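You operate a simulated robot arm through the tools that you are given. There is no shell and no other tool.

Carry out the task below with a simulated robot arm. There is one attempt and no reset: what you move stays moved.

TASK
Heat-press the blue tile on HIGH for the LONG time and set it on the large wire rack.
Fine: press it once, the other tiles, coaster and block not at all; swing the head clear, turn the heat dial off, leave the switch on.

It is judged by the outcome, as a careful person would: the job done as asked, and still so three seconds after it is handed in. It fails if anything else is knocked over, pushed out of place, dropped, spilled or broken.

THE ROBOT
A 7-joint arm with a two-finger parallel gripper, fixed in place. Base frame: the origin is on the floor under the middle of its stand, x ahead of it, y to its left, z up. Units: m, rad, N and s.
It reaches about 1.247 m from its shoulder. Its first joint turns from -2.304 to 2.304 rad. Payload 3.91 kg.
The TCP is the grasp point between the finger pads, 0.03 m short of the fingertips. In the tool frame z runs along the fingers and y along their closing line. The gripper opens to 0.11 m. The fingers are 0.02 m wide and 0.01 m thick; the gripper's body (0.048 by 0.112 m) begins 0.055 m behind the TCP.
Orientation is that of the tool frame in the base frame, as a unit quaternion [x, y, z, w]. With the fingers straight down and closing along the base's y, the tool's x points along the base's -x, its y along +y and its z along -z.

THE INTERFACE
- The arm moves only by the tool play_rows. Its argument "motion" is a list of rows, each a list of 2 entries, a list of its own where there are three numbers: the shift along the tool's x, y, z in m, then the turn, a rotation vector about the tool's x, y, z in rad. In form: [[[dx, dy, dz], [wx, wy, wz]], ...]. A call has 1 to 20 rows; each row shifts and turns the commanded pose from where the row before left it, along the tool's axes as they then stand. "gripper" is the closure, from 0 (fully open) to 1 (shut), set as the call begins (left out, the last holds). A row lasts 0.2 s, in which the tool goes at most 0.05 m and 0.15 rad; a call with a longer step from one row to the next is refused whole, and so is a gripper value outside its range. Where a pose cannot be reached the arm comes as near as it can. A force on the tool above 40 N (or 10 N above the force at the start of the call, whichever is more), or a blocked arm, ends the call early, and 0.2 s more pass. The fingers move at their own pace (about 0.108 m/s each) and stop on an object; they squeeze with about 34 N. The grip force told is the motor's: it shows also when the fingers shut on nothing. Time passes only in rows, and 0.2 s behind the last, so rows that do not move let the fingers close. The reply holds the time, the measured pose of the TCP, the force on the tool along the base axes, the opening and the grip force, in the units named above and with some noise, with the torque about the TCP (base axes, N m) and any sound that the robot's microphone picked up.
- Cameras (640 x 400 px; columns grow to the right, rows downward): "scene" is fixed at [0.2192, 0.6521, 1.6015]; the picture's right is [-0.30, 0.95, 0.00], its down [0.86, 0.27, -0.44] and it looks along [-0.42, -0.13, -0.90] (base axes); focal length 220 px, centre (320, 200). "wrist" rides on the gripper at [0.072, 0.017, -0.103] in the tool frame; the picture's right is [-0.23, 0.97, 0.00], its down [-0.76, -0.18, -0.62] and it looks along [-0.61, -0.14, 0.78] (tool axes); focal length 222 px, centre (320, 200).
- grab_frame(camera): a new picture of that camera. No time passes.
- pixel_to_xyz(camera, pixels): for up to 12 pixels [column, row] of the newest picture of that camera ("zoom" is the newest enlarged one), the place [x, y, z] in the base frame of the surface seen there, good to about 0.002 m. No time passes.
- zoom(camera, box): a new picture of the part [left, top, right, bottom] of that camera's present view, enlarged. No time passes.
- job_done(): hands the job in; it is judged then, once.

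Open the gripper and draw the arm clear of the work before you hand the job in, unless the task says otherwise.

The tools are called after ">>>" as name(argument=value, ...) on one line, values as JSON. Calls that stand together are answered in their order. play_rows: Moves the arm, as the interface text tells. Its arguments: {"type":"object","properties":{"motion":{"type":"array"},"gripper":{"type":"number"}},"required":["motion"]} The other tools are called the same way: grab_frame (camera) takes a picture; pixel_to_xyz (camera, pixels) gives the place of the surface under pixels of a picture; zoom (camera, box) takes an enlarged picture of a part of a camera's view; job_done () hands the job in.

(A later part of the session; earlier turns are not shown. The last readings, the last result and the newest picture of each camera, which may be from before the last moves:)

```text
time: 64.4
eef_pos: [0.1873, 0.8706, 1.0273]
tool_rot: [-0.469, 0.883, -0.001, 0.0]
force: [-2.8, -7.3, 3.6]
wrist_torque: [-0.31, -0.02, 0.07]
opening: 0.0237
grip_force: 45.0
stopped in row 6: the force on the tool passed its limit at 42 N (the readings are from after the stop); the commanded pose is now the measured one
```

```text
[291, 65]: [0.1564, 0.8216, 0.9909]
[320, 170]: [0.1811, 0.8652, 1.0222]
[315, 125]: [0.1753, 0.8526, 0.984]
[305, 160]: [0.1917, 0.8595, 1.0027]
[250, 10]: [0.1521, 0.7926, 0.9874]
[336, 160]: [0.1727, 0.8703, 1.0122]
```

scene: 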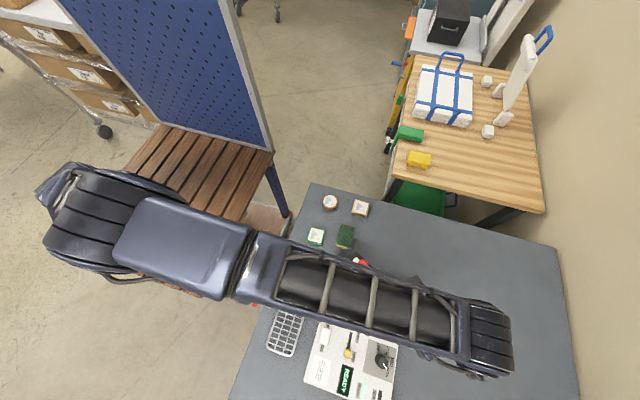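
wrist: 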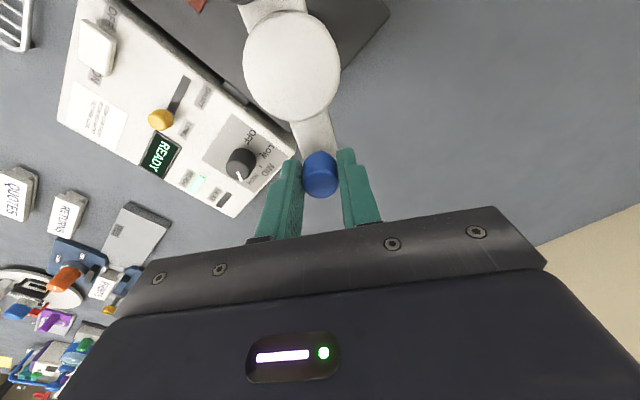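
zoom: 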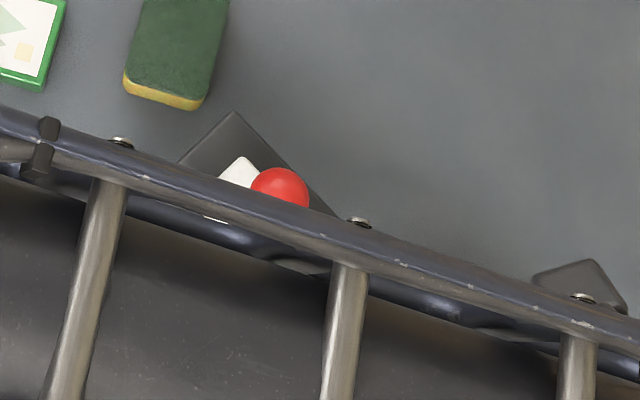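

The head is at about 239° with nothing in its way, so I'm just fighting the clamp slightly. I'll loosen the fingers into a cage around the cap and continue the arc.

>>> play_rows(motion=[[[0, 0, 0], [0, 0, 0]], [[0.0003, 0.0052, 0], [0, 0, -0.0933]], [[0.0003, 0.0052, 0], [0, 0, -0.0933]], [[0.0003, 0.0052, 0], [0, 0, -0.0933]], [[0.0003, 0.0052, 0], [0, 0, -0.0933]]], gripper=0.73)

>>> grab_frame(camera="wrist")

>>> grab_frame(camera="scene")

```text
time: 65.6
eef_pos: [0.1695, 0.8801, 1.0261]
tool_rot: [-0.625, 0.78, -0.001, 0.001]
force: [1.1, 0.0, 0.2]
wrist_torque: [0.0, 0.06, -0.01]
opening: 0.0298
grip_force: 0.1
```

```text
taken
```

wrist: 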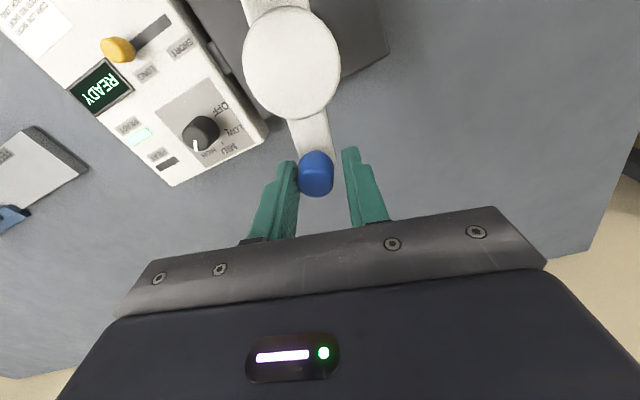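

```text
taken
```

scene: 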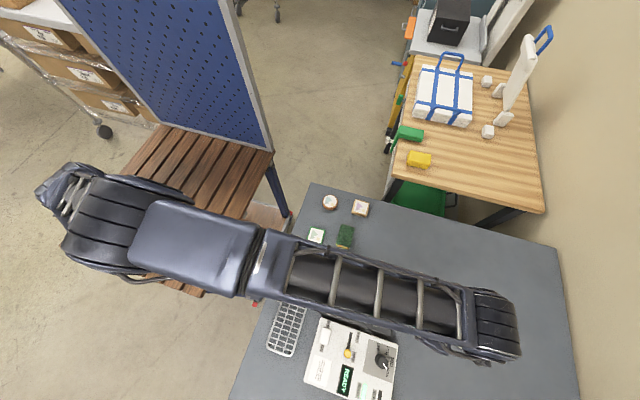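

It swings smoothly now with almost no force; the arm is at roughly 75–77°. I'll go on in small steps to 90° and watch for a stop.

>>> play_rows(motion=[[[0.0002, 0.004, 0], [0, 0, -0.07]], [[0.0002, 0.004, 0], [0, 0, -0.07]], [[0.0002, 0.004, 0], [0, 0, -0.07]], [[0.0001, 0.003, 0], [0, 0, -0.05]]])

>>> grab_frame(camera="wrist")

```text
time: 66.6
eef_pos: [0.1551, 0.883, 1.0262]
tool_rot: [0.72, -0.694, 0.002, 0.0]
force: [4.9, -2.3, 0.7]
wrist_torque: [-0.05, -0.16, -0.01]
opening: 0.0323
grip_force: 2.3
```

```text
taken
```

wrist: 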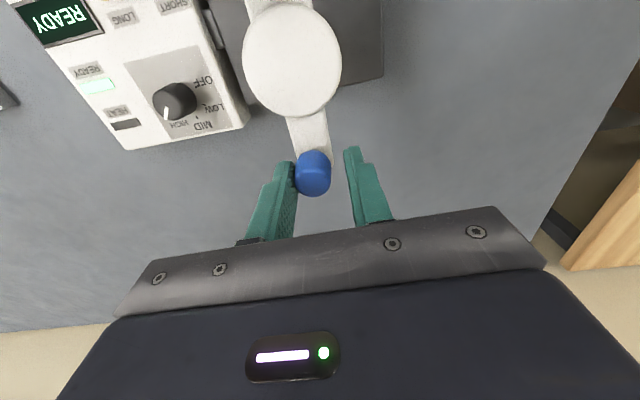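

The finger now meets resistance (+4.9 N in x, opening forced to 0.032), which suggests the stop. I'll push a little more to confirm.

>>> play_rows(motion=[[[0, 0.002, 0], [0, 0, 0]], [[0, 0.002, 0], [0, 0, 0]], [[0, 0, 0], [0, 0, 0]]])

>>> grab_frame(camera="wrist")

>>> zoom(camera="scene", box=[320, 260, 420, 330])

```text
time: 67.4
eef_pos: [0.1514, 0.8817, 1.0252]
tool_rot: [0.72, -0.694, 0.001, 0.0]
force: [17.9, 4.3, 0.6]
wrist_torque: [0.19, -0.47, 0.15]
opening: 0.0387
grip_force: 9.4
```

```text
taken
```

wrist: 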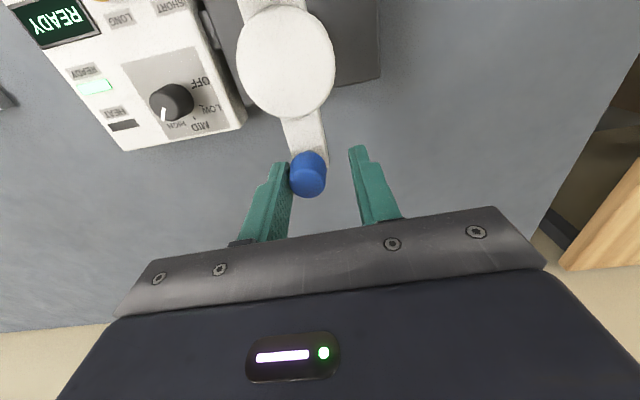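

```text
5.71 times, centred on (370, 295) of scene
```

zoom: 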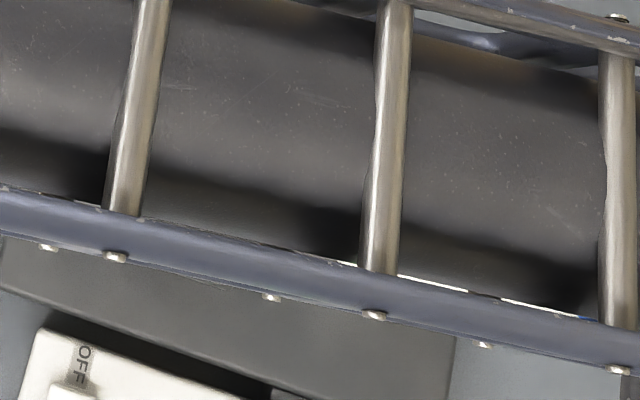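

That's the stop (17.9 N, the handle no longer moves), so the head is over the pad. I'll centre the fingers off the handle, open and rise straight up.

>>> play_rows(motion=[[[0, -0.007, 0], [0, 0, 0]], [[0, 0, 0], [0, 0, 0]]], gripper=0.5)

>>> play_rows(motion=[[[0, 0, -0.02], [0, 0, 0]], [[0, 0, -0.04], [0, 0, 0]], [[0, 0, -0.04], [0, 0, 0]], [[0, 0, -0.04], [0, 0, 0]], [[0, 0, -0.04], [0, 0, 0]]])

>>> grab_frame(camera="wrist")

>>> grab_frame(camera="scene")

```text
time: 68.0
eef_pos: [0.1567, 0.8823, 1.0258]
tool_rot: [0.721, -0.693, 0.0, 0.0]
force: [0.3, 0.0, -0.9]
wrist_torque: [-0.03, 0.03, 0.03]
opening: 0.0549
grip_force: 0.1
```

```text
time: 69.2
eef_pos: [0.1544, 0.8833, 1.2073]
tool_rot: [0.721, -0.693, 0.002, 0.0]
force: [0.0, 0.2, -0.2]
wrist_torque: [-0.02, 0.02, -0.01]
opening: 0.0547
grip_force: 0.0
```

```text
taken
```

wrist: 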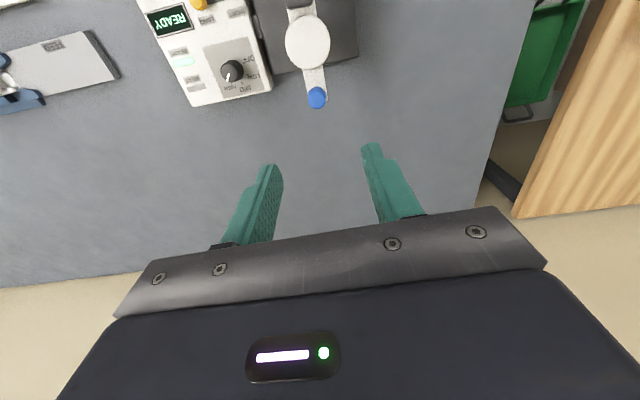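

```text
taken
```

scene: 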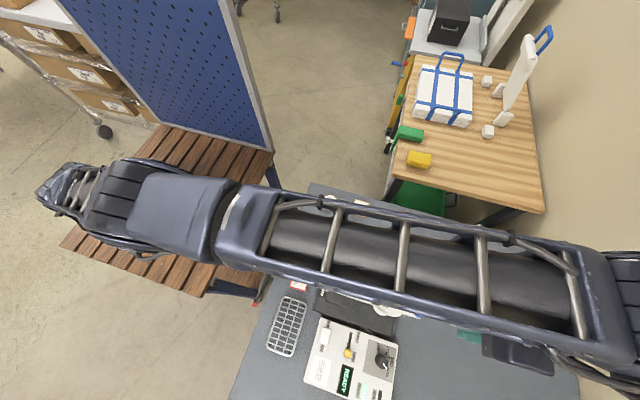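

The arm hides the head in the scene picture. I'll draw back towards −y at this height to look at the press.

>>> play_rows(motion=[[[0.042, 0, 0], [0, 0, 0]], [[0.042, 0, 0], [0, 0, 0]], [[0.042, 0, 0], [0, 0, 0]], [[0.042, 0, 0], [0, 0, 0]], [[0.042, 0, 0], [0, 0, 0]], [[0.042, 0, 0], [0, 0, 0]], [[0.042, 0, 0], [0, 0, 0]], [[0.042, 0, 0], [0, 0, 0]], [[0.042, 0, 0], [0, 0, 0]]])

>>> grab_frame(camera="scene")

>>> grab_frame(camera="wrist")

>>> zoom(camera="scene", box=[300, 240, 428, 330])

```text
time: 71.2
eef_pos: [0.173, 0.5032, 1.2056]
tool_rot: [0.72, -0.694, 0.001, 0.001]
force: [0.2, -0.8, 0.7]
wrist_torque: [-0.07, 0.01, 0.0]
opening: 0.0546
grip_force: 0.1
```

```text
taken
```

scene: 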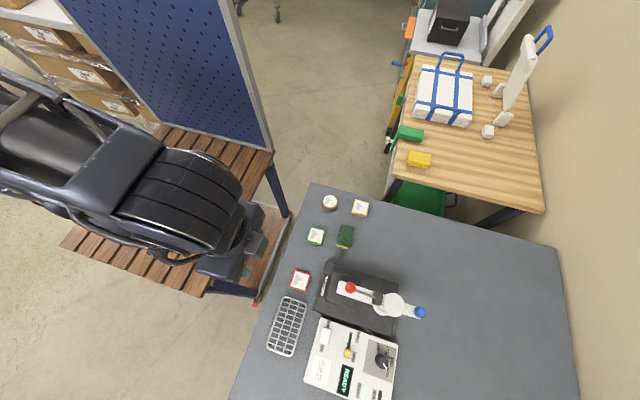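

```text
taken
```

wrist: 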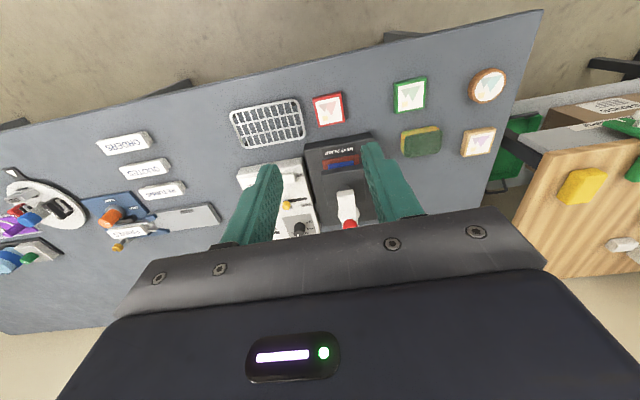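

```text
4.44 times, centred on (364, 285) of scene
```

zoom: 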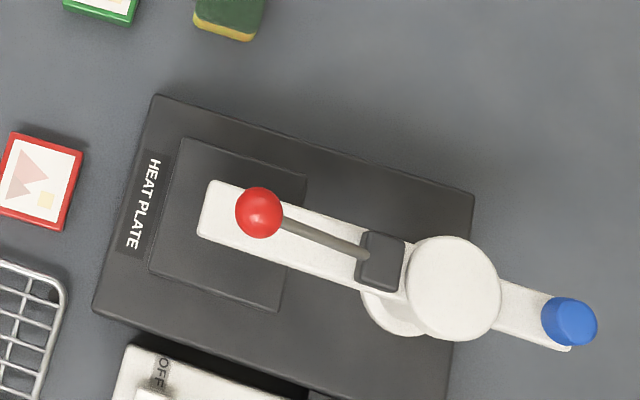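

The head is now swung over the pad and aligned with the base. I'll measure the ball, rod, lever block and platen here.

>>> pixel_to_xyz(camera="zoom", pixels=[[260, 212], [245, 195], [275, 230], [300, 230], [355, 252], [380, 240], [380, 270], [220, 210], [185, 145], [300, 175], [155, 270], [278, 305]])

>>> zoom(camera="wrist", box=[290, 120, 400, 240])

```text
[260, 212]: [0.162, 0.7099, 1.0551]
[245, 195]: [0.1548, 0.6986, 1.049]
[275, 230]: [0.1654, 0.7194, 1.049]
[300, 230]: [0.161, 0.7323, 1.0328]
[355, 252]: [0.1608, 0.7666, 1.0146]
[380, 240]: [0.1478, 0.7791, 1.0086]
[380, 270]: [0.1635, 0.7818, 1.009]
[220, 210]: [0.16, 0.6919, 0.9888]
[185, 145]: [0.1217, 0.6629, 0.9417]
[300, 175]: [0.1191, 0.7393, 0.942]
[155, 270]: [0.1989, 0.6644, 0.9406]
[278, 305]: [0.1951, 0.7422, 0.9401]
```

```text
3.33 times, centred on (345, 180) of wrist
```

zoom: 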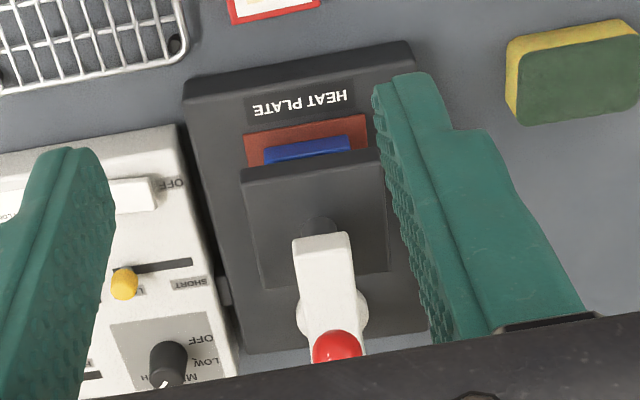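

The platen (x 0.119–0.199, y 0.663–0.742) is centred over the tile. The ball centre is about (0.160,0.708,1.042), with the lever rising about 28° from its block. I'll move above the ball with the fingers closing along x, so I can both lower and raise the lever.

>>> play_rows(motion=[[[0, 0, 0], [0, 0, 0.035]], [[-0.0408, 0.0026, 0], [0, 0, 0]], [[-0.0408, 0.0026, 0], [0, 0, 0]], [[-0.0408, 0.0026, 0], [0, 0, 0]], [[-0.0408, 0.0026, 0], [0, 0, 0]], [[-0.0408, 0.0026, 0], [0, 0, 0]], [[0, 0, 0.04], [0, 0, 0]], [[0, 0, 0.035], [0, 0, 0]], [[0, 0, 0], [0, 0, 0]]], gripper=0.5)

>>> grab_frame(camera="wrist")

>>> grab_frame(camera="scene")

```text
time: 73.2
eef_pos: [0.1585, 0.708, 1.1318]
tool_rot: [0.708, -0.706, 0.001, 0.0]
force: [0.2, -0.1, 0.1]
wrist_torque: [-0.03, -0.03, -0.02]
opening: 0.0549
grip_force: 0.1
```

```text
taken
```

wrist: 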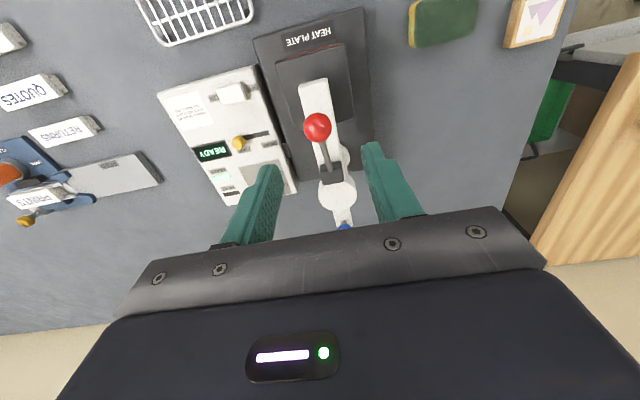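

```text
taken
```

scene: 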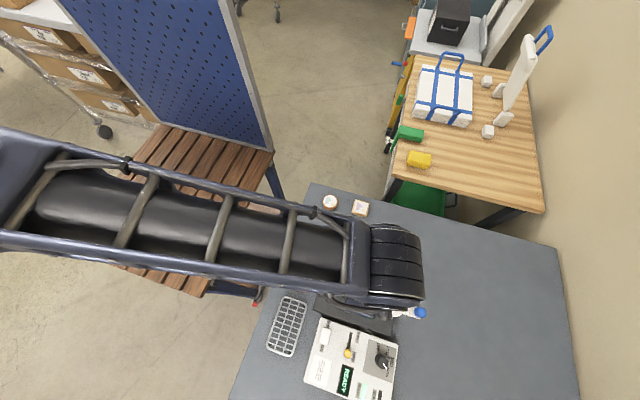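

The ball appears at (317,127), close to the midline between the fingers. I'll measure it and the rod from here.

>>> pixel_to_xyz(camera="wrist", pixels=[[317, 122], [317, 127], [306, 127], [328, 127], [318, 138], [325, 155], [332, 170], [338, 180], [312, 90], [345, 225]])

>>> zoom(camera="scene", box=[300, 320, 410, 400])

```text
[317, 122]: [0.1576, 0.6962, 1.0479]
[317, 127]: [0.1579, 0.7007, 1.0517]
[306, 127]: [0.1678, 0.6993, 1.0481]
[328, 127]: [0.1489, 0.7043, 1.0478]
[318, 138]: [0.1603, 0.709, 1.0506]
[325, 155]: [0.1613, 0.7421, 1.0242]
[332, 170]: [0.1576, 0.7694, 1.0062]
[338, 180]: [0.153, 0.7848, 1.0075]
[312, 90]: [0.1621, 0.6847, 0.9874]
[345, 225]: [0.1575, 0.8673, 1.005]
```

```text
5.00 times, centred on (355, 360) of scene
```

zoom: 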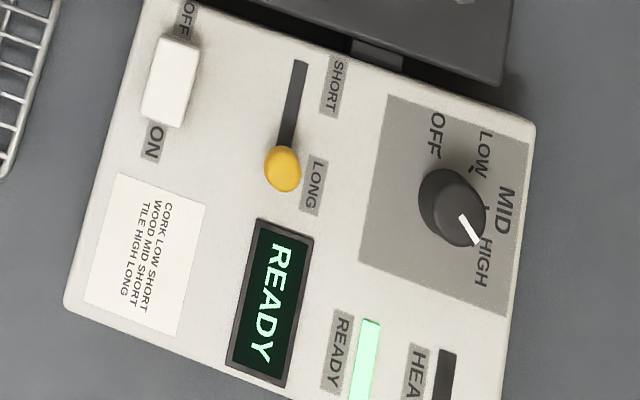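

READY, LONG and HIGH are all confirmed. The ball is at about (0.158,0.705,1.040), so I'll descend to TCP z≈1.062, fingertips just below its equator.

>>> play_rows(motion=[[[0.002, 0, 0.03], [0, 0, 0]], [[0, 0, 0.03], [0, 0, 0]], [[0, 0, 0.0095], [0, 0, 0]], [[0, 0, 0], [0, 0, 0]]])

>>> grab_frame(camera="wrist")

```text
time: 74.2
eef_pos: [0.1572, 0.7054, 1.0624]
tool_rot: [0.708, -0.706, 0.002, 0.0]
force: [-0.1, -0.4, 0.4]
wrist_torque: [0.01, -0.03, 0.02]
opening: 0.0554
grip_force: 0.1
```

```text
taken
```

wrist: 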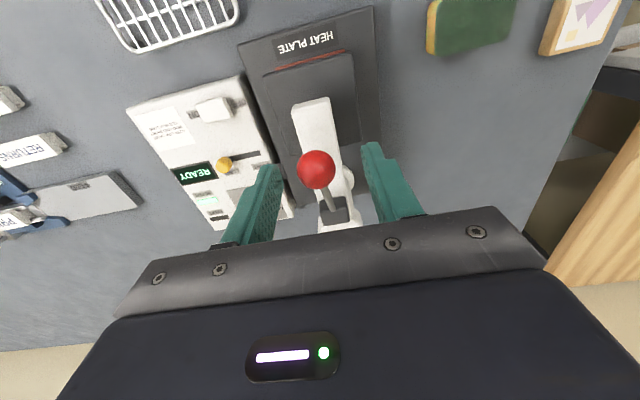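

The ball sits between the fingertips. I'll close on it.

>>> play_rows(motion=[[[0, 0, 0], [0, 0, 0]], [[0, 0, 0], [0, 0, 0]], [[0, 0, 0], [0, 0, 0]]], gripper=1)

>>> grab_frame(camera="wrist")

```text
time: 75.0
eef_pos: [0.1577, 0.7055, 1.0621]
tool_rot: [0.708, -0.707, 0.001, 0.0]
force: [2.1, -2.4, -1.9]
wrist_torque: [-0.14, -0.07, -0.06]
opening: 0.0246
grip_force: 45.2
```

```text
taken
```

wrist: 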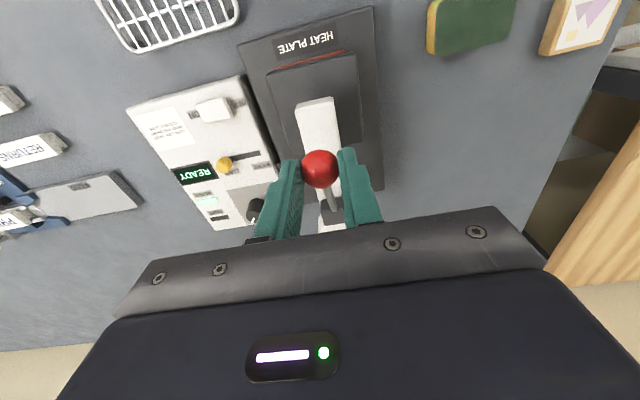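

The ball is gripped (opening 0.0246). I'll pull the lever down along its arc in one smooth movement.

>>> play_rows(motion=[[[0.003, 0, 0.0061], [0, 0, 0]], [[0.0026, 0, 0.0065], [0, 0, 0]], [[0.002, 0, 0.0068], [0, 0, 0]], [[0.0014, 0, 0.0069], [0, 0, 0]], [[0.0008, 0, 0.007], [0, 0, 0]]])

>>> grab_frame(camera="wrist")

>>> zoom(camera="scene", box=[300, 320, 410, 400])

```text
time: 76.2
eef_pos: [0.1578, 0.6979, 1.0307]
tool_rot: [0.708, -0.706, 0.001, 0.0]
force: [0.8, 0.5, 18.2]
wrist_torque: [1.14, 0.0, 0.0]
opening: 0.0245
grip_force: 44.8
```

```text
taken
```

wrist: 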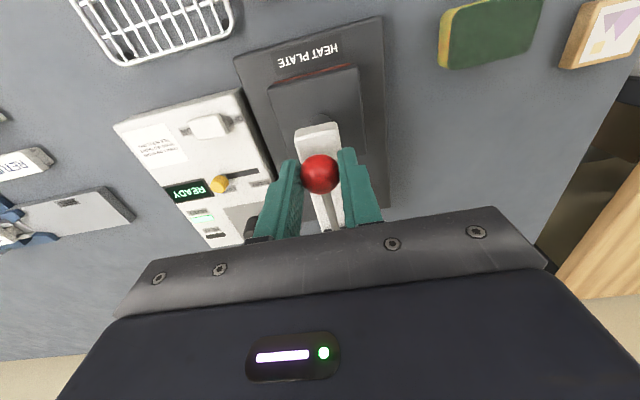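

```text
5.00 times, centred on (355, 360) of scene
```

zoom: 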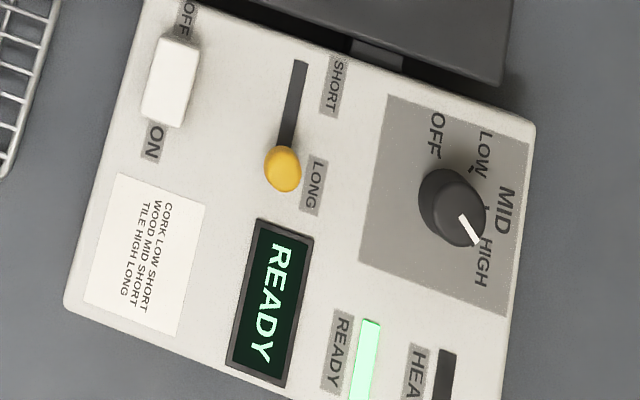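

The lever is down 31 mm with 18 N resistance and the display still says READY, so it's not yet pressing. I'll continue down in small steps.

>>> play_rows(motion=[[[0.0003, 0, 0.003], [0, 0, 0]], [[0.0001, 0, 0.003], [0, 0, 0]]])

>>> zoom(camera="scene", box=[300, 320, 410, 400])

>>> grab_frame(camera="wrist")

```text
time: 76.8
eef_pos: [0.1583, 0.6958, 1.0247]
tool_rot: [0.708, -0.706, 0.0, -0.001]
force: [5.7, -3.8, 36.0]
wrist_torque: [0.46, -0.12, -0.02]
opening: 0.0245
grip_force: 45.3
```

```text
5.00 times, centred on (355, 360) of scene
```

zoom: 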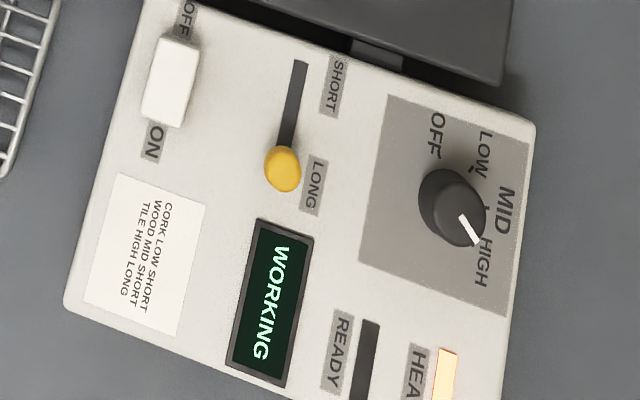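

```text
taken
```

wrist: 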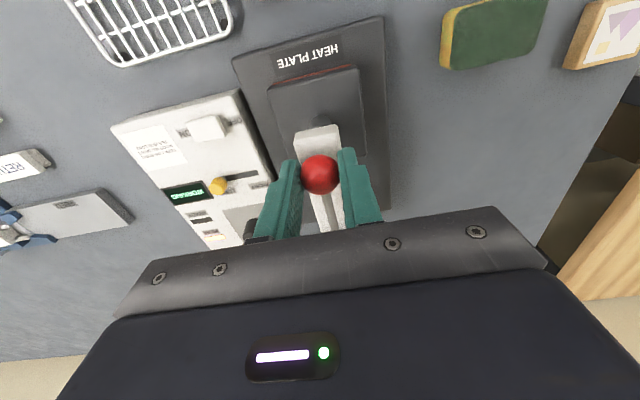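

The display now reads WORKING and the HEAT lamp is lit, so the press has started. I'll hold still and watch for the end of the cycle.

>>> play_rows(motion=[[[0, 0, 0], [0, 0, 0]], [[0, 0, 0], [0, 0, 0]], [[0, 0, 0], [0, 0, 0]], [[0, 0, 0], [0, 0, 0]], [[0, 0, 0], [0, 0, 0]], [[0, 0, 0], [0, 0, 0]], [[0, 0, 0], [0, 0, 0]]])

>>> zoom(camera="scene", box=[300, 320, 410, 400])

```text
time: 78.4
eef_pos: [0.1574, 0.6952, 1.0245]
tool_rot: [0.708, -0.706, 0.0, -0.001]
force: [5.7, 7.3, 38.7]
wrist_torque: [0.21, -0.16, -0.02]
opening: 0.0245
grip_force: 44.9
```

```text
5.00 times, centred on (355, 360) of scene
```

zoom: 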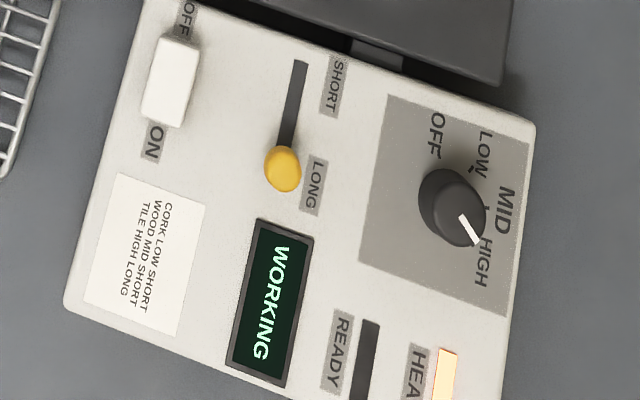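

Still WORKING, with the lever held firm. I keep holding.

>>> play_rows(motion=[[[0, 0, 0], [0, 0, 0]], [[0, 0, 0], [0, 0, 0]], [[0, 0, 0], [0, 0, 0]], [[0, 0, 0], [0, 0, 0]], [[0, 0, 0], [0, 0, 0]], [[0, 0, 0], [0, 0, 0]], [[0, 0, 0], [0, 0, 0]]])

>>> zoom(camera="scene", box=[300, 320, 410, 400])

```text
time: 80.0
eef_pos: [0.1588, 0.6944, 1.0225]
tool_rot: [0.708, -0.706, 0.002, 0.0]
force: [2.1, 8.2, 34.6]
wrist_torque: [0.08, -0.06, 0.02]
opening: 0.0249
grip_force: 45.1
```

```text
5.00 times, centred on (355, 360) of scene
```

zoom: 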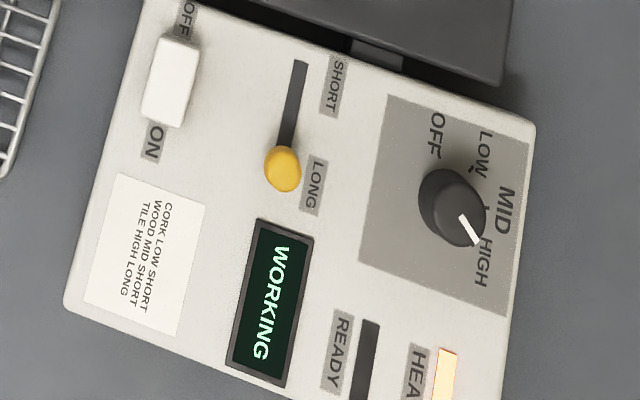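

Still WORKING at t=80 s (it started around 76.7 s). I continue to hold.

>>> play_rows(motion=[[[0, 0, 0], [0, 0, 0]], [[0, 0, 0], [0, 0, 0]], [[0, 0, 0], [0, 0, 0]], [[0, 0, 0], [0, 0, 0]], [[0, 0, 0], [0, 0, 0]], [[0, 0, 0], [0, 0, 0]], [[0, 0, 0], [0, 0, 0]]])

>>> zoom(camera="scene", box=[300, 320, 410, 400])

```text
time: 81.6
eef_pos: [0.1576, 0.6962, 1.0232]
tool_rot: [0.708, -0.706, 0.0, -0.001]
force: [0.0, 4.4, 28.2]
wrist_torque: [-0.07, 0.0, 0.04]
opening: 0.0246
grip_force: 45.1
```

```text
5.00 times, centred on (355, 360) of scene
```

zoom: 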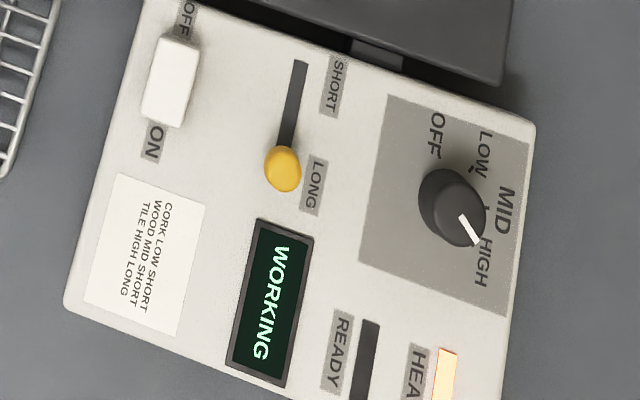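

The force has eased to 28 N, so the grip may be creeping on the ball. I'll add 1 mm of downward push to keep the lever fully down while holding.

>>> play_rows(motion=[[[0, 0, 0.0005], [0, 0, 0]], [[0, 0, 0.0005], [0, 0, 0]], [[0, 0, 0], [0, 0, 0]], [[0, 0, 0], [0, 0, 0]], [[0, 0, 0], [0, 0, 0]]])

>>> zoom(camera="scene", box=[300, 320, 410, 400])

>>> zoom(camera="wrist", box=[240, 80, 400, 240])

```text
time: 82.8
eef_pos: [0.1574, 0.695, 1.023]
tool_rot: [0.708, -0.706, 0.001, 0.0]
force: [-0.1, 3.1, 37.8]
wrist_torque: [0.19, 0.0, 0.04]
opening: 0.0247
grip_force: 45.1
```

```text
5.00 times, centred on (355, 360) of scene
```

zoom: 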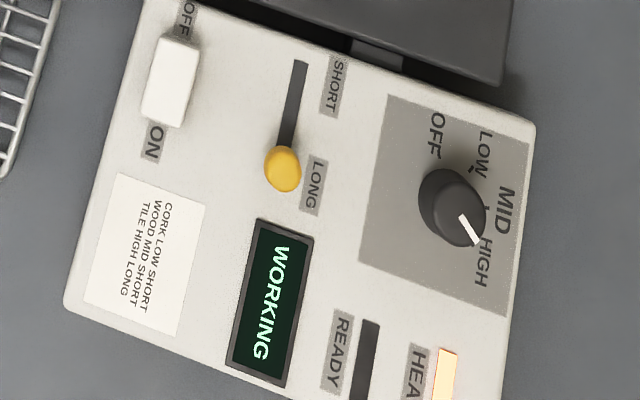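

```text
2.50 times, centred on (320, 160) of wrist
```

zoom: 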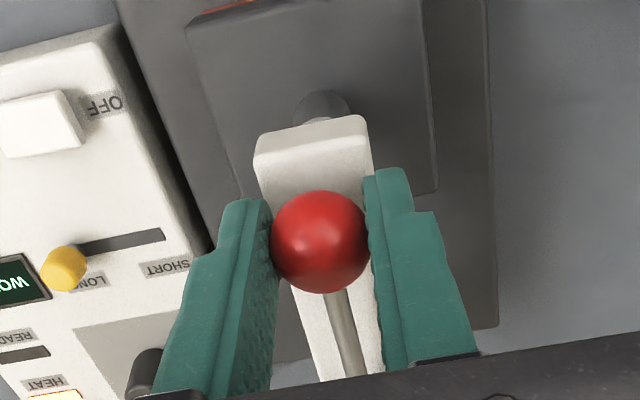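

Still WORKING, the ball is firmly held and the force is back to 38 N. I keep holding.

>>> play_rows(motion=[[[0, 0, 0], [0, 0, 0]], [[0, 0, 0], [0, 0, 0]], [[0, 0, 0], [0, 0, 0]], [[0, 0, 0], [0, 0, 0]], [[0, 0, 0], [0, 0, 0]]])

>>> zoom(camera="scene", box=[300, 320, 410, 400])

```text
time: 84.0
eef_pos: [0.1587, 0.6959, 1.0232]
tool_rot: [0.709, -0.706, 0.0, 0.0]
force: [-0.5, 5.3, 35.8]
wrist_torque: [0.16, -0.02, 0.0]
opening: 0.025
grip_force: 45.7
```

```text
5.00 times, centred on (355, 360) of scene
```

zoom: 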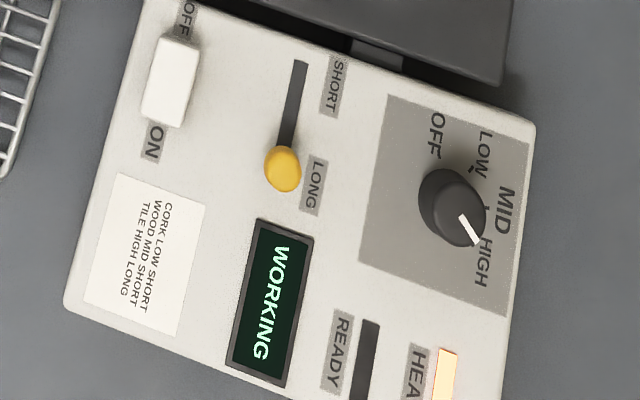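

Still WORKING at t=84 s, and I hold on.

>>> play_rows(motion=[[[0, 0, 0], [0, 0, 0]], [[0, 0, 0.0003], [0, 0, 0]], [[0, 0, 0], [0, 0, 0]], [[0, 0, 0], [0, 0, 0]], [[0, 0, 0], [0, 0, 0]]])

>>> zoom(camera="scene", box=[300, 320, 410, 400])

```text
time: 85.2
eef_pos: [0.1568, 0.6949, 1.0229]
tool_rot: [0.709, -0.706, 0.0, -0.001]
force: [2.0, 2.4, 37.2]
wrist_torque: [0.08, -0.04, 0.01]
opening: 0.0246
grip_force: 45.2
```

```text
5.00 times, centred on (355, 360) of scene
```

zoom: 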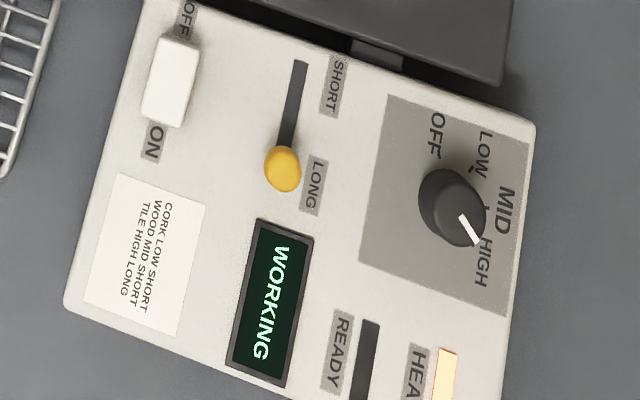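

Still WORKING with steady force; I keep the lever down.

>>> play_rows(motion=[[[0, 0, 0], [0, 0, 0]], [[0, 0, 0], [0, 0, 0]], [[0, 0, 0.0003], [0, 0, 0]], [[0, 0, 0], [0, 0, 0]], [[0, 0, 0], [0, 0, 0]]])

>>> zoom(camera="scene", box=[300, 320, 410, 400])

```text
time: 86.4
eef_pos: [0.1575, 0.6965, 1.022]
tool_rot: [0.708, -0.706, 0.001, -0.001]
force: [3.3, 2.2, 39.2]
wrist_torque: [0.11, -0.05, -0.02]
opening: 0.0245
grip_force: 45.1
```

```text
5.00 times, centred on (355, 360) of scene
```

zoom: 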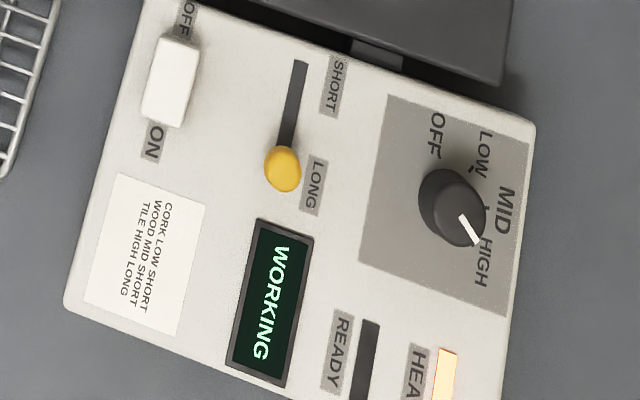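

About 9.7 s into the press and still WORKING. Holding.

>>> play_rows(motion=[[[0, 0, 0], [0, 0, 0]], [[0, 0, 0], [0, 0, 0]], [[0, 0, 0], [0, 0, 0]], [[0, 0, 0], [0, 0, 0]], [[0, 0, 0], [0, 0, 0]]])

>>> zoom(camera="scene", box=[300, 320, 410, 400])

```text
time: 87.6
eef_pos: [0.1578, 0.6959, 1.0228]
tool_rot: [0.709, -0.706, 0.0, -0.001]
force: [3.3, 2.7, 38.2]
wrist_torque: [-0.18, -0.05, -0.02]
opening: 0.0247
grip_force: 45.2
```

```text
5.00 times, centred on (355, 360) of scene
```

zoom: 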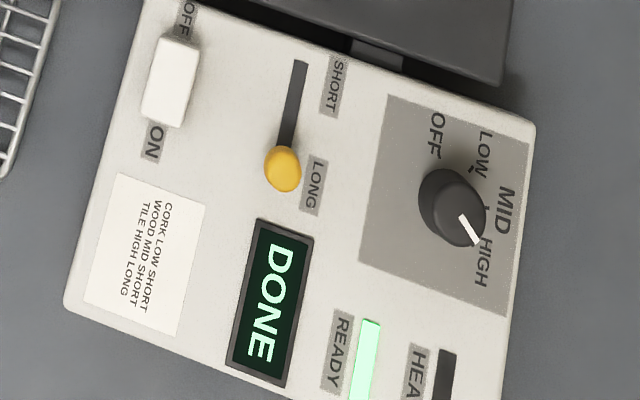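

The display reads DONE. I'll raise the lever promptly back along its arc, still holding the ball.

>>> play_rows(motion=[[[-0.0002, 0, -0.0057], [0, 0, 0]], [[-0.0008, 0, -0.007], [0, 0, 0]], [[-0.0014, 0, -0.0069], [0, 0, 0]], [[-0.002, 0, -0.0068], [0, 0, 0]], [[-0.0026, 0, -0.0065], [0, 0, 0]], [[-0.003, 0, -0.0061], [0, 0, 0]]])

>>> zoom(camera="scene", box=[300, 320, 410, 400])

>>> grab_frame(camera="wrist")

```text
time: 89.0
eef_pos: [0.1579, 0.7051, 1.0583]
tool_rot: [0.708, -0.706, 0.003, 0.003]
force: [-0.4, -16.3, -26.9]
wrist_torque: [-1.13, 0.04, 0.07]
opening: 0.0246
grip_force: 44.4
```

```text
5.00 times, centred on (355, 360) of scene
```

zoom: 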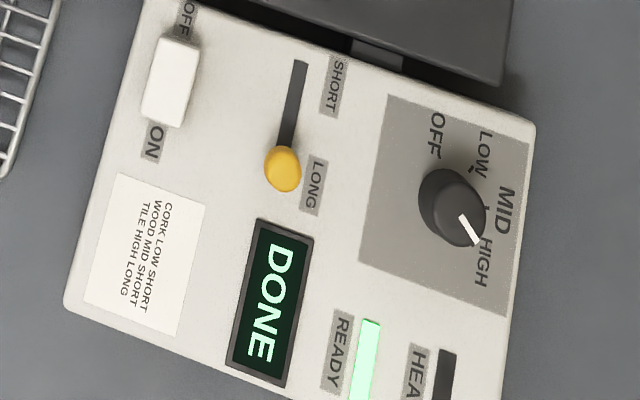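

```text
taken
```

wrist: 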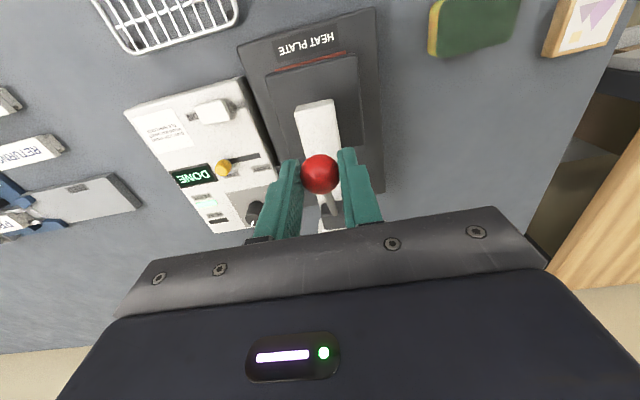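

The lever is back against its upper stop (−27 N), and the display stays DONE. I'll relieve the strain by 2 mm, open the fingers and check that the lever stays up.

>>> play_rows(motion=[[[0.0012, 0, 0.0018], [0, 0, 0]], [[0, 0, 0], [0, 0, 0]]])

>>> play_rows(motion=[[[0, 0, 0], [0, 0, 0]], [[0, 0, 0], [0, 0, 0]]], gripper=0.5)

>>> grab_frame(camera="wrist")

```text
time: 89.6
eef_pos: [0.157, 0.7064, 1.058]
tool_rot: [0.708, -0.706, 0.002, 0.0]
force: [0.3, -7.7, -21.2]
wrist_torque: [-0.79, 0.01, 0.11]
opening: 0.0245
grip_force: 44.7
```

```text
time: 90.2
eef_pos: [0.1583, 0.7054, 1.0581]
tool_rot: [0.708, -0.706, 0.001, -0.001]
force: [0.3, 0.9, 0.3]
wrist_torque: [-0.01, 0.01, 0.02]
opening: 0.0553
grip_force: 0.0
```

```text
taken
```

wrist: 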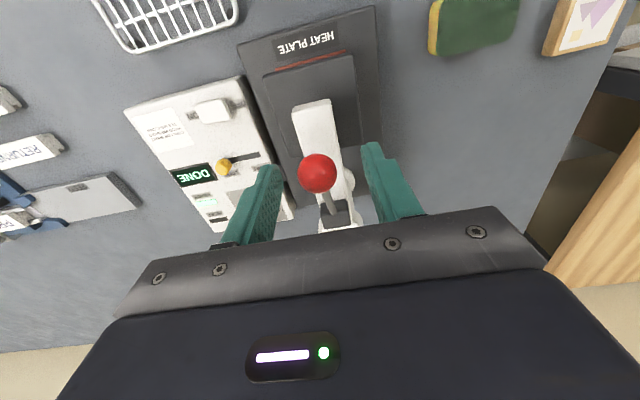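

The lever stays up on its own. With the head here the blue handle is far from the dial, so I'll turn the heat off now: rise, turn to −60° and move above the dial.

>>> play_rows(motion=[[[0, 0, -0.035], [0, 0, 0]], [[0, 0, -0.035], [0, 0, 0]], [[0, 0, 0], [0, 0, 0.131]], [[0, 0, 0], [0, 0, 0.131]], [[0, 0, 0], [0, 0, 0.131]], [[0, 0, 0], [0, 0, 0.131]], [[-0.0371, -0.0099, 0], [0, 0, 0]], [[-0.0371, -0.0099, 0], [0, 0, 0]], [[-0.0371, -0.0099, 0], [0, 0, 0]], [[-0.0371, -0.0099, 0], [0, 0, 0]], [[-0.0371, -0.0099, 0], [0, 0, 0]], [[0, 0, 0], [0, 0, 0]]])

>>> grab_frame(camera="wrist")

>>> grab_frame(camera="scene")

```text
time: 92.8
eef_pos: [0.2925, 0.8398, 1.1279]
tool_rot: [-0.5, 0.866, 0.0, 0.001]
force: [0.2, 0.8, -0.9]
wrist_torque: [-0.03, 0.0, -0.03]
opening: 0.0548
grip_force: 0.1
```

```text
taken
```

wrist: 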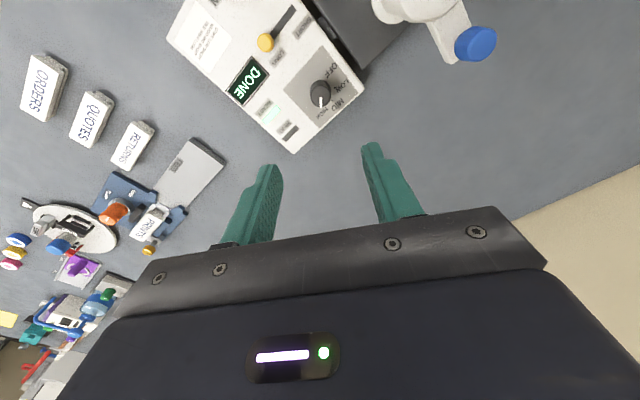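

```text
taken
```

scene: 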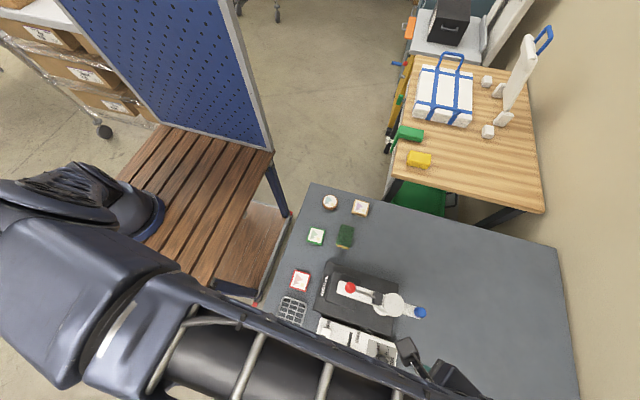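

The dial at (320,93) lies on the fingers' midline. I'll descend around it to TCP z≈0.927.

>>> play_rows(motion=[[[-0.002, 0, 0.04], [0, 0, 0]], [[0, 0, 0.04], [0, 0, 0]], [[0, 0, 0.04], [0, 0, 0]], [[0, 0, 0.04], [0, 0, 0]], [[0, 0, 0.03], [0, 0, 0]], [[0, 0, 0.0109], [0, 0, 0]], [[0, 0, 0], [0, 0, 0]]])

>>> grab_frame(camera="wrist")

```text
time: 94.4
eef_pos: [0.2948, 0.8408, 0.9255]
tool_rot: [-0.5, 0.866, -0.002, 0.0]
force: [-0.3, -0.4, 0.6]
wrist_torque: [0.0, 0.02, -0.03]
opening: 0.0551
grip_force: 0.1
```

```text
taken
```

wrist: 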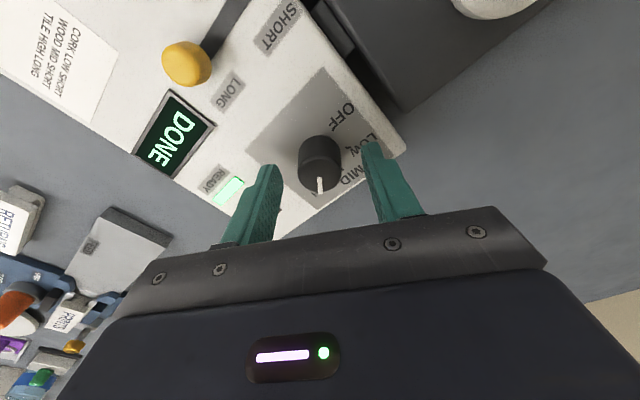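

The dial is between the fingers. I'll close on it and begin turning it back, −75° first.

>>> play_rows(motion=[[[0, 0, 0], [0, 0, 0]], [[0, 0, 0], [0, 0, 0]], [[0, 0, 0], [0, 0, 0]]], gripper=1)

>>> play_rows(motion=[[[0, 0, 0], [0, 0, -0.08]], [[0, 0, 0], [0, 0, -0.11]], [[0, 0, 0], [0, 0, -0.11]], [[0, 0, 0], [0, 0, -0.11]], [[0, 0, 0], [0, 0, -0.11]], [[0, 0, 0], [0, 0, -0.11]], [[0, 0, 0], [0, 0, -0.11]], [[0, 0, 0], [0, 0, -0.11]], [[0, 0, 0], [0, 0, -0.11]], [[0, 0, 0], [0, 0, -0.11]]])

>>> grab_frame(camera="wrist")

```text
time: 95.2
eef_pos: [0.2947, 0.8421, 0.9257]
tool_rot: [-0.501, 0.865, -0.001, 0.0]
force: [2.6, -3.5, -1.9]
wrist_torque: [-0.07, -0.1, -0.03]
opening: 0.0286
grip_force: 45.4
```

```text
time: 97.4
eef_pos: [0.2949, 0.8416, 0.925]
tool_rot: [0.872, -0.489, 0.001, 0.0]
force: [0.0, -17.1, -21.2]
wrist_torque: [-0.02, 0.23, 0.01]
opening: 0.0285
grip_force: 45.0
```

```text
taken
```

wrist: 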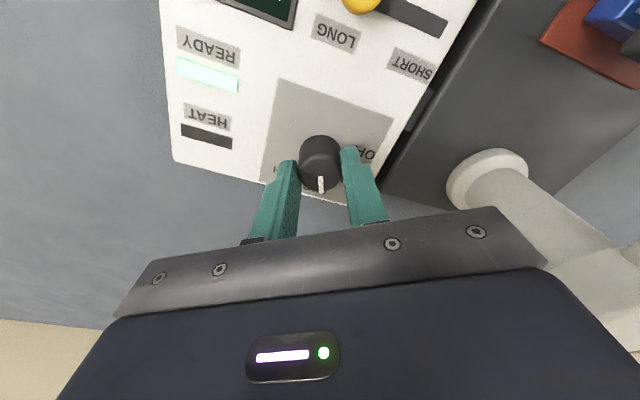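

Turned 61° so far. I'll continue counter-clockwise with a small correction to relieve the side load.

>>> play_rows(motion=[[[0.0008, 0.0005, 0.0008], [0, 0, -0.08]], [[0, 0, 0], [0, 0, -0.11]], [[0, 0, 0], [0, 0, -0.11]], [[0, 0, 0], [0, 0, -0.11]], [[0, 0, 0], [0, 0, -0.11]], [[0, 0, 0], [0, 0, -0.11]], [[0, 0, 0], [0, 0, -0.11]], [[0, 0, 0], [0, 0, -0.11]]])

>>> grab_frame(camera="wrist")

```text
time: 99.2
eef_pos: [0.2951, 0.8421, 0.9265]
tool_rot: [0.996, -0.085, 0.001, 0.001]
force: [6.6, 13.7, -13.6]
wrist_torque: [0.6, 0.34, -0.03]
opening: 0.0286
grip_force: 45.0
```

```text
taken
```

wrist: 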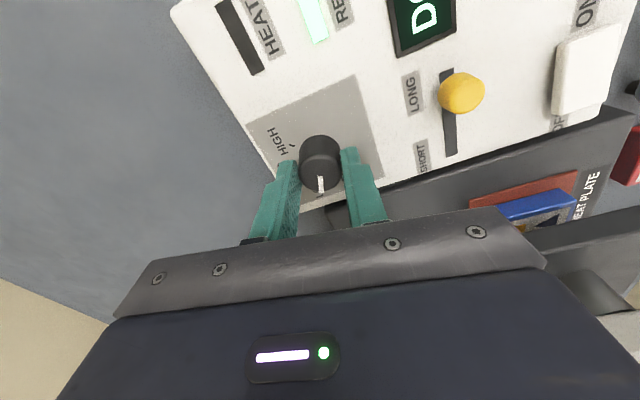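

110° done and 40° remain to OFF. I'll continue.

>>> play_rows(motion=[[[0.0003, -0.001, 0], [0, 0, -0.08]], [[0, 0, 0], [0, 0, -0.1]], [[0, 0, 0], [0, 0, -0.1]], [[0, 0, 0], [0, 0, -0.1]], [[0, 0, 0], [0, 0, -0.1]], [[0, 0, 0], [0, 0, -0.1]], [[0, 0, 0], [0, 0, -0.1]]])

>>> grab_frame(camera="wrist")

>>> zoom(camera="wrist", box=[240, 90, 400, 210])

```text
time: 100.8
eef_pos: [0.2953, 0.8428, 0.9259]
tool_rot: [0.968, 0.251, 0.001, 0.001]
force: [4.9, 4.3, -6.3]
wrist_torque: [0.28, -0.41, -0.02]
opening: 0.0285
grip_force: 45.1
```

```text
taken
```

wrist: 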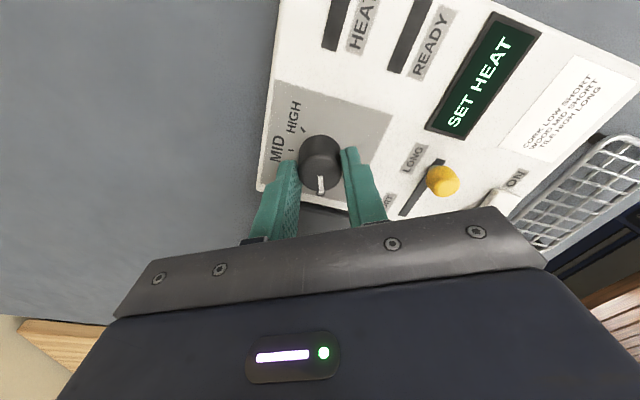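

```text
3.33 times, centred on (320, 150) of wrist
```

zoom: 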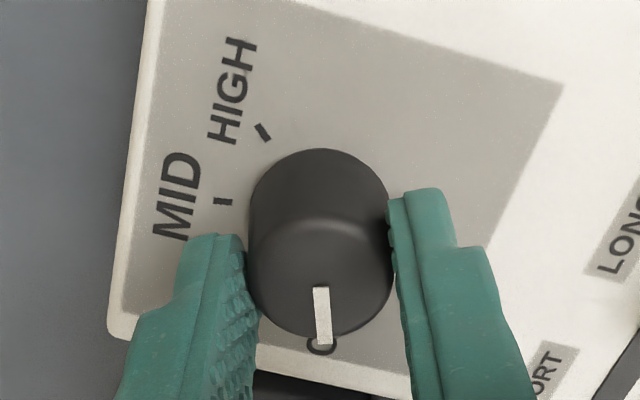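

The display has returned to SET HEAT, with the mark at OFF after 149°. I'll nudge slightly further to its end stop, then release and rise.

>>> play_rows(motion=[[[0, 0, 0], [0, 0, -0.03]], [[0, 0, 0], [0, 0, -0.03]], [[0, 0, 0], [0, 0, 0]]])

>>> play_rows(motion=[[[0, 0, 0], [0, 0, 0]], [[0, 0, 0], [0, 0, 0]]], gripper=0.5)

>>> play_rows(motion=[[[0, 0, -0.03], [0, 0, 0]], [[0, 0, -0.04], [0, 0, 0]], [[0, 0, -0.04], [0, 0, 0]], [[0, 0, -0.04], [0, 0, 0]], [[0, 0, -0.04], [0, 0, 0]]])

>>> grab_frame(camera="wrist")

>>> zoom(camera="wrist", box=[230, 20, 390, 130])

```text
time: 101.6
eef_pos: [0.2946, 0.842, 0.9268]
tool_rot: [0.96, 0.28, 0.001, 0.001]
force: [-0.9, -2.9, -2.7]
wrist_torque: [-0.19, 0.13, -0.8]
opening: 0.029
grip_force: 44.8
```

```text
time: 102.2
eef_pos: [0.2962, 0.8425, 0.9268]
tool_rot: [0.96, 0.281, 0.0, 0.001]
force: [0.3, 0.4, -0.1]
wrist_torque: [-0.02, -0.02, -0.01]
opening: 0.055
grip_force: 0.1
```

```text
time: 103.4
eef_pos: [0.2939, 0.8408, 1.1158]
tool_rot: [0.96, 0.28, 0.001, 0.001]
force: [-0.3, -0.1, -0.6]
wrist_torque: [-0.03, 0.02, 0.01]
opening: 0.0548
grip_force: 0.0
```

```text
taken
```

wrist: 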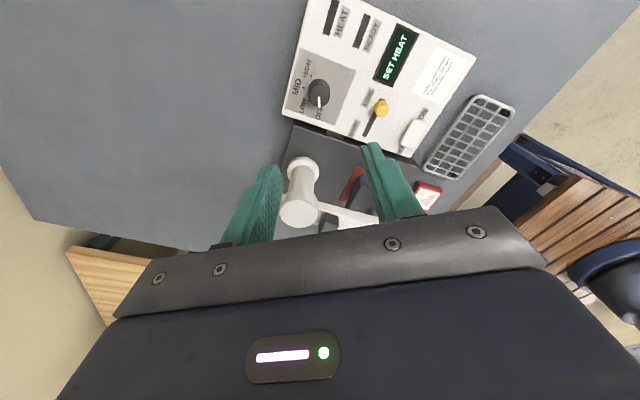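

```text
3.64 times, centred on (310, 75) of wrist
```

zoom: 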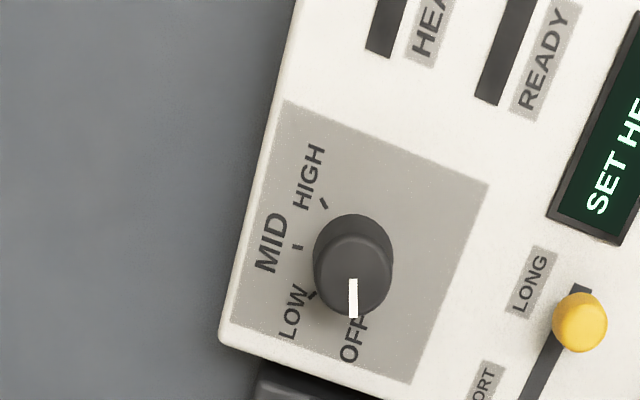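

The dial is at OFF (it met its end stop at −0.8 N m) and the display shows SET HEAT. Next I'll turn back to −90° and go above the blue handle to swing the head clear.

>>> play_rows(motion=[[[0, 0, 0], [0, 0, 0.1425]], [[0, 0, 0], [0, 0, 0.1425]], [[0, 0, 0], [0, 0, 0.1425]], [[0, 0, 0], [0, 0, 0.1425]], [[0, 0, 0], [0, 0, 0.1425]], [[0, 0, 0], [0, 0, 0.1425]], [[0, 0, 0], [0, 0, 0.1425]], [[0, 0, 0], [0, 0, 0.1425]], [[0, 0, 0], [0, 0, 0.1425]], [[0, 0, 0], [0, 0, 0.1425]], [[0, 0, 0], [0, 0, 0.1425]], [[0, 0, 0], [0, 0, 0.1425]], [[0, 0, 0], [0, 0, 0.1425]], [[0, 0, 0], [0, 0, 0.1425]], [[0, 0, 0], [0, 0, 0.1425]], [[-0.0105, 0.0343, 0], [0, 0, 0]], [[-0.0105, 0.0343, 0], [0, 0, 0]], [[-0.0105, 0.0343, 0], [0, 0, 0]], [[-0.0105, 0.0343, 0], [0, 0, 0]], [[0, 0, 0], [0, 0, 0]]])

>>> grab_frame(camera="wrist")

>>> grab_frame(camera="scene")

```text
time: 107.6
eef_pos: [0.1574, 0.8861, 1.1162]
tool_rot: [0.707, -0.707, 0.001, 0.0]
force: [0.3, -0.1, 0.2]
wrist_torque: [-0.01, 0.03, -0.03]
opening: 0.0552
grip_force: 0.1
```

```text
taken
```

wrist: 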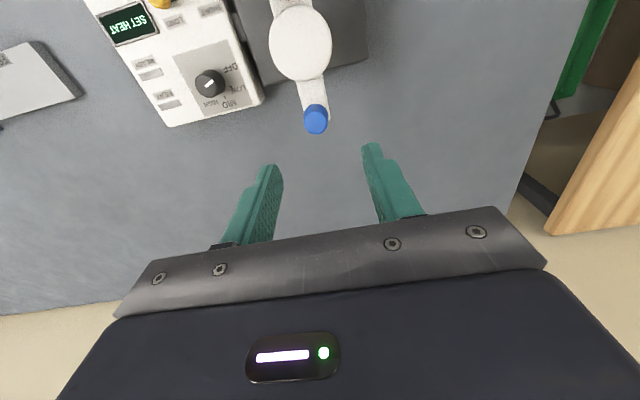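

```text
taken
```

scene: 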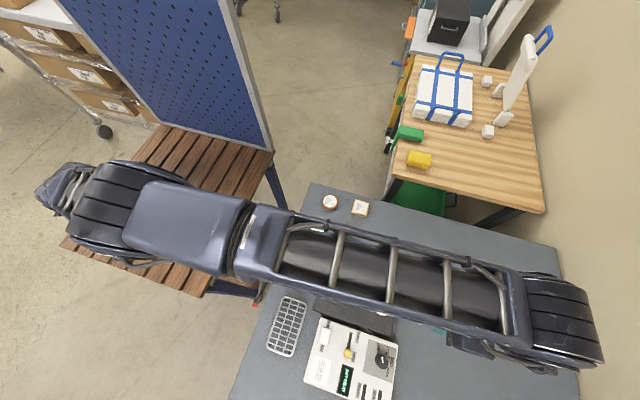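

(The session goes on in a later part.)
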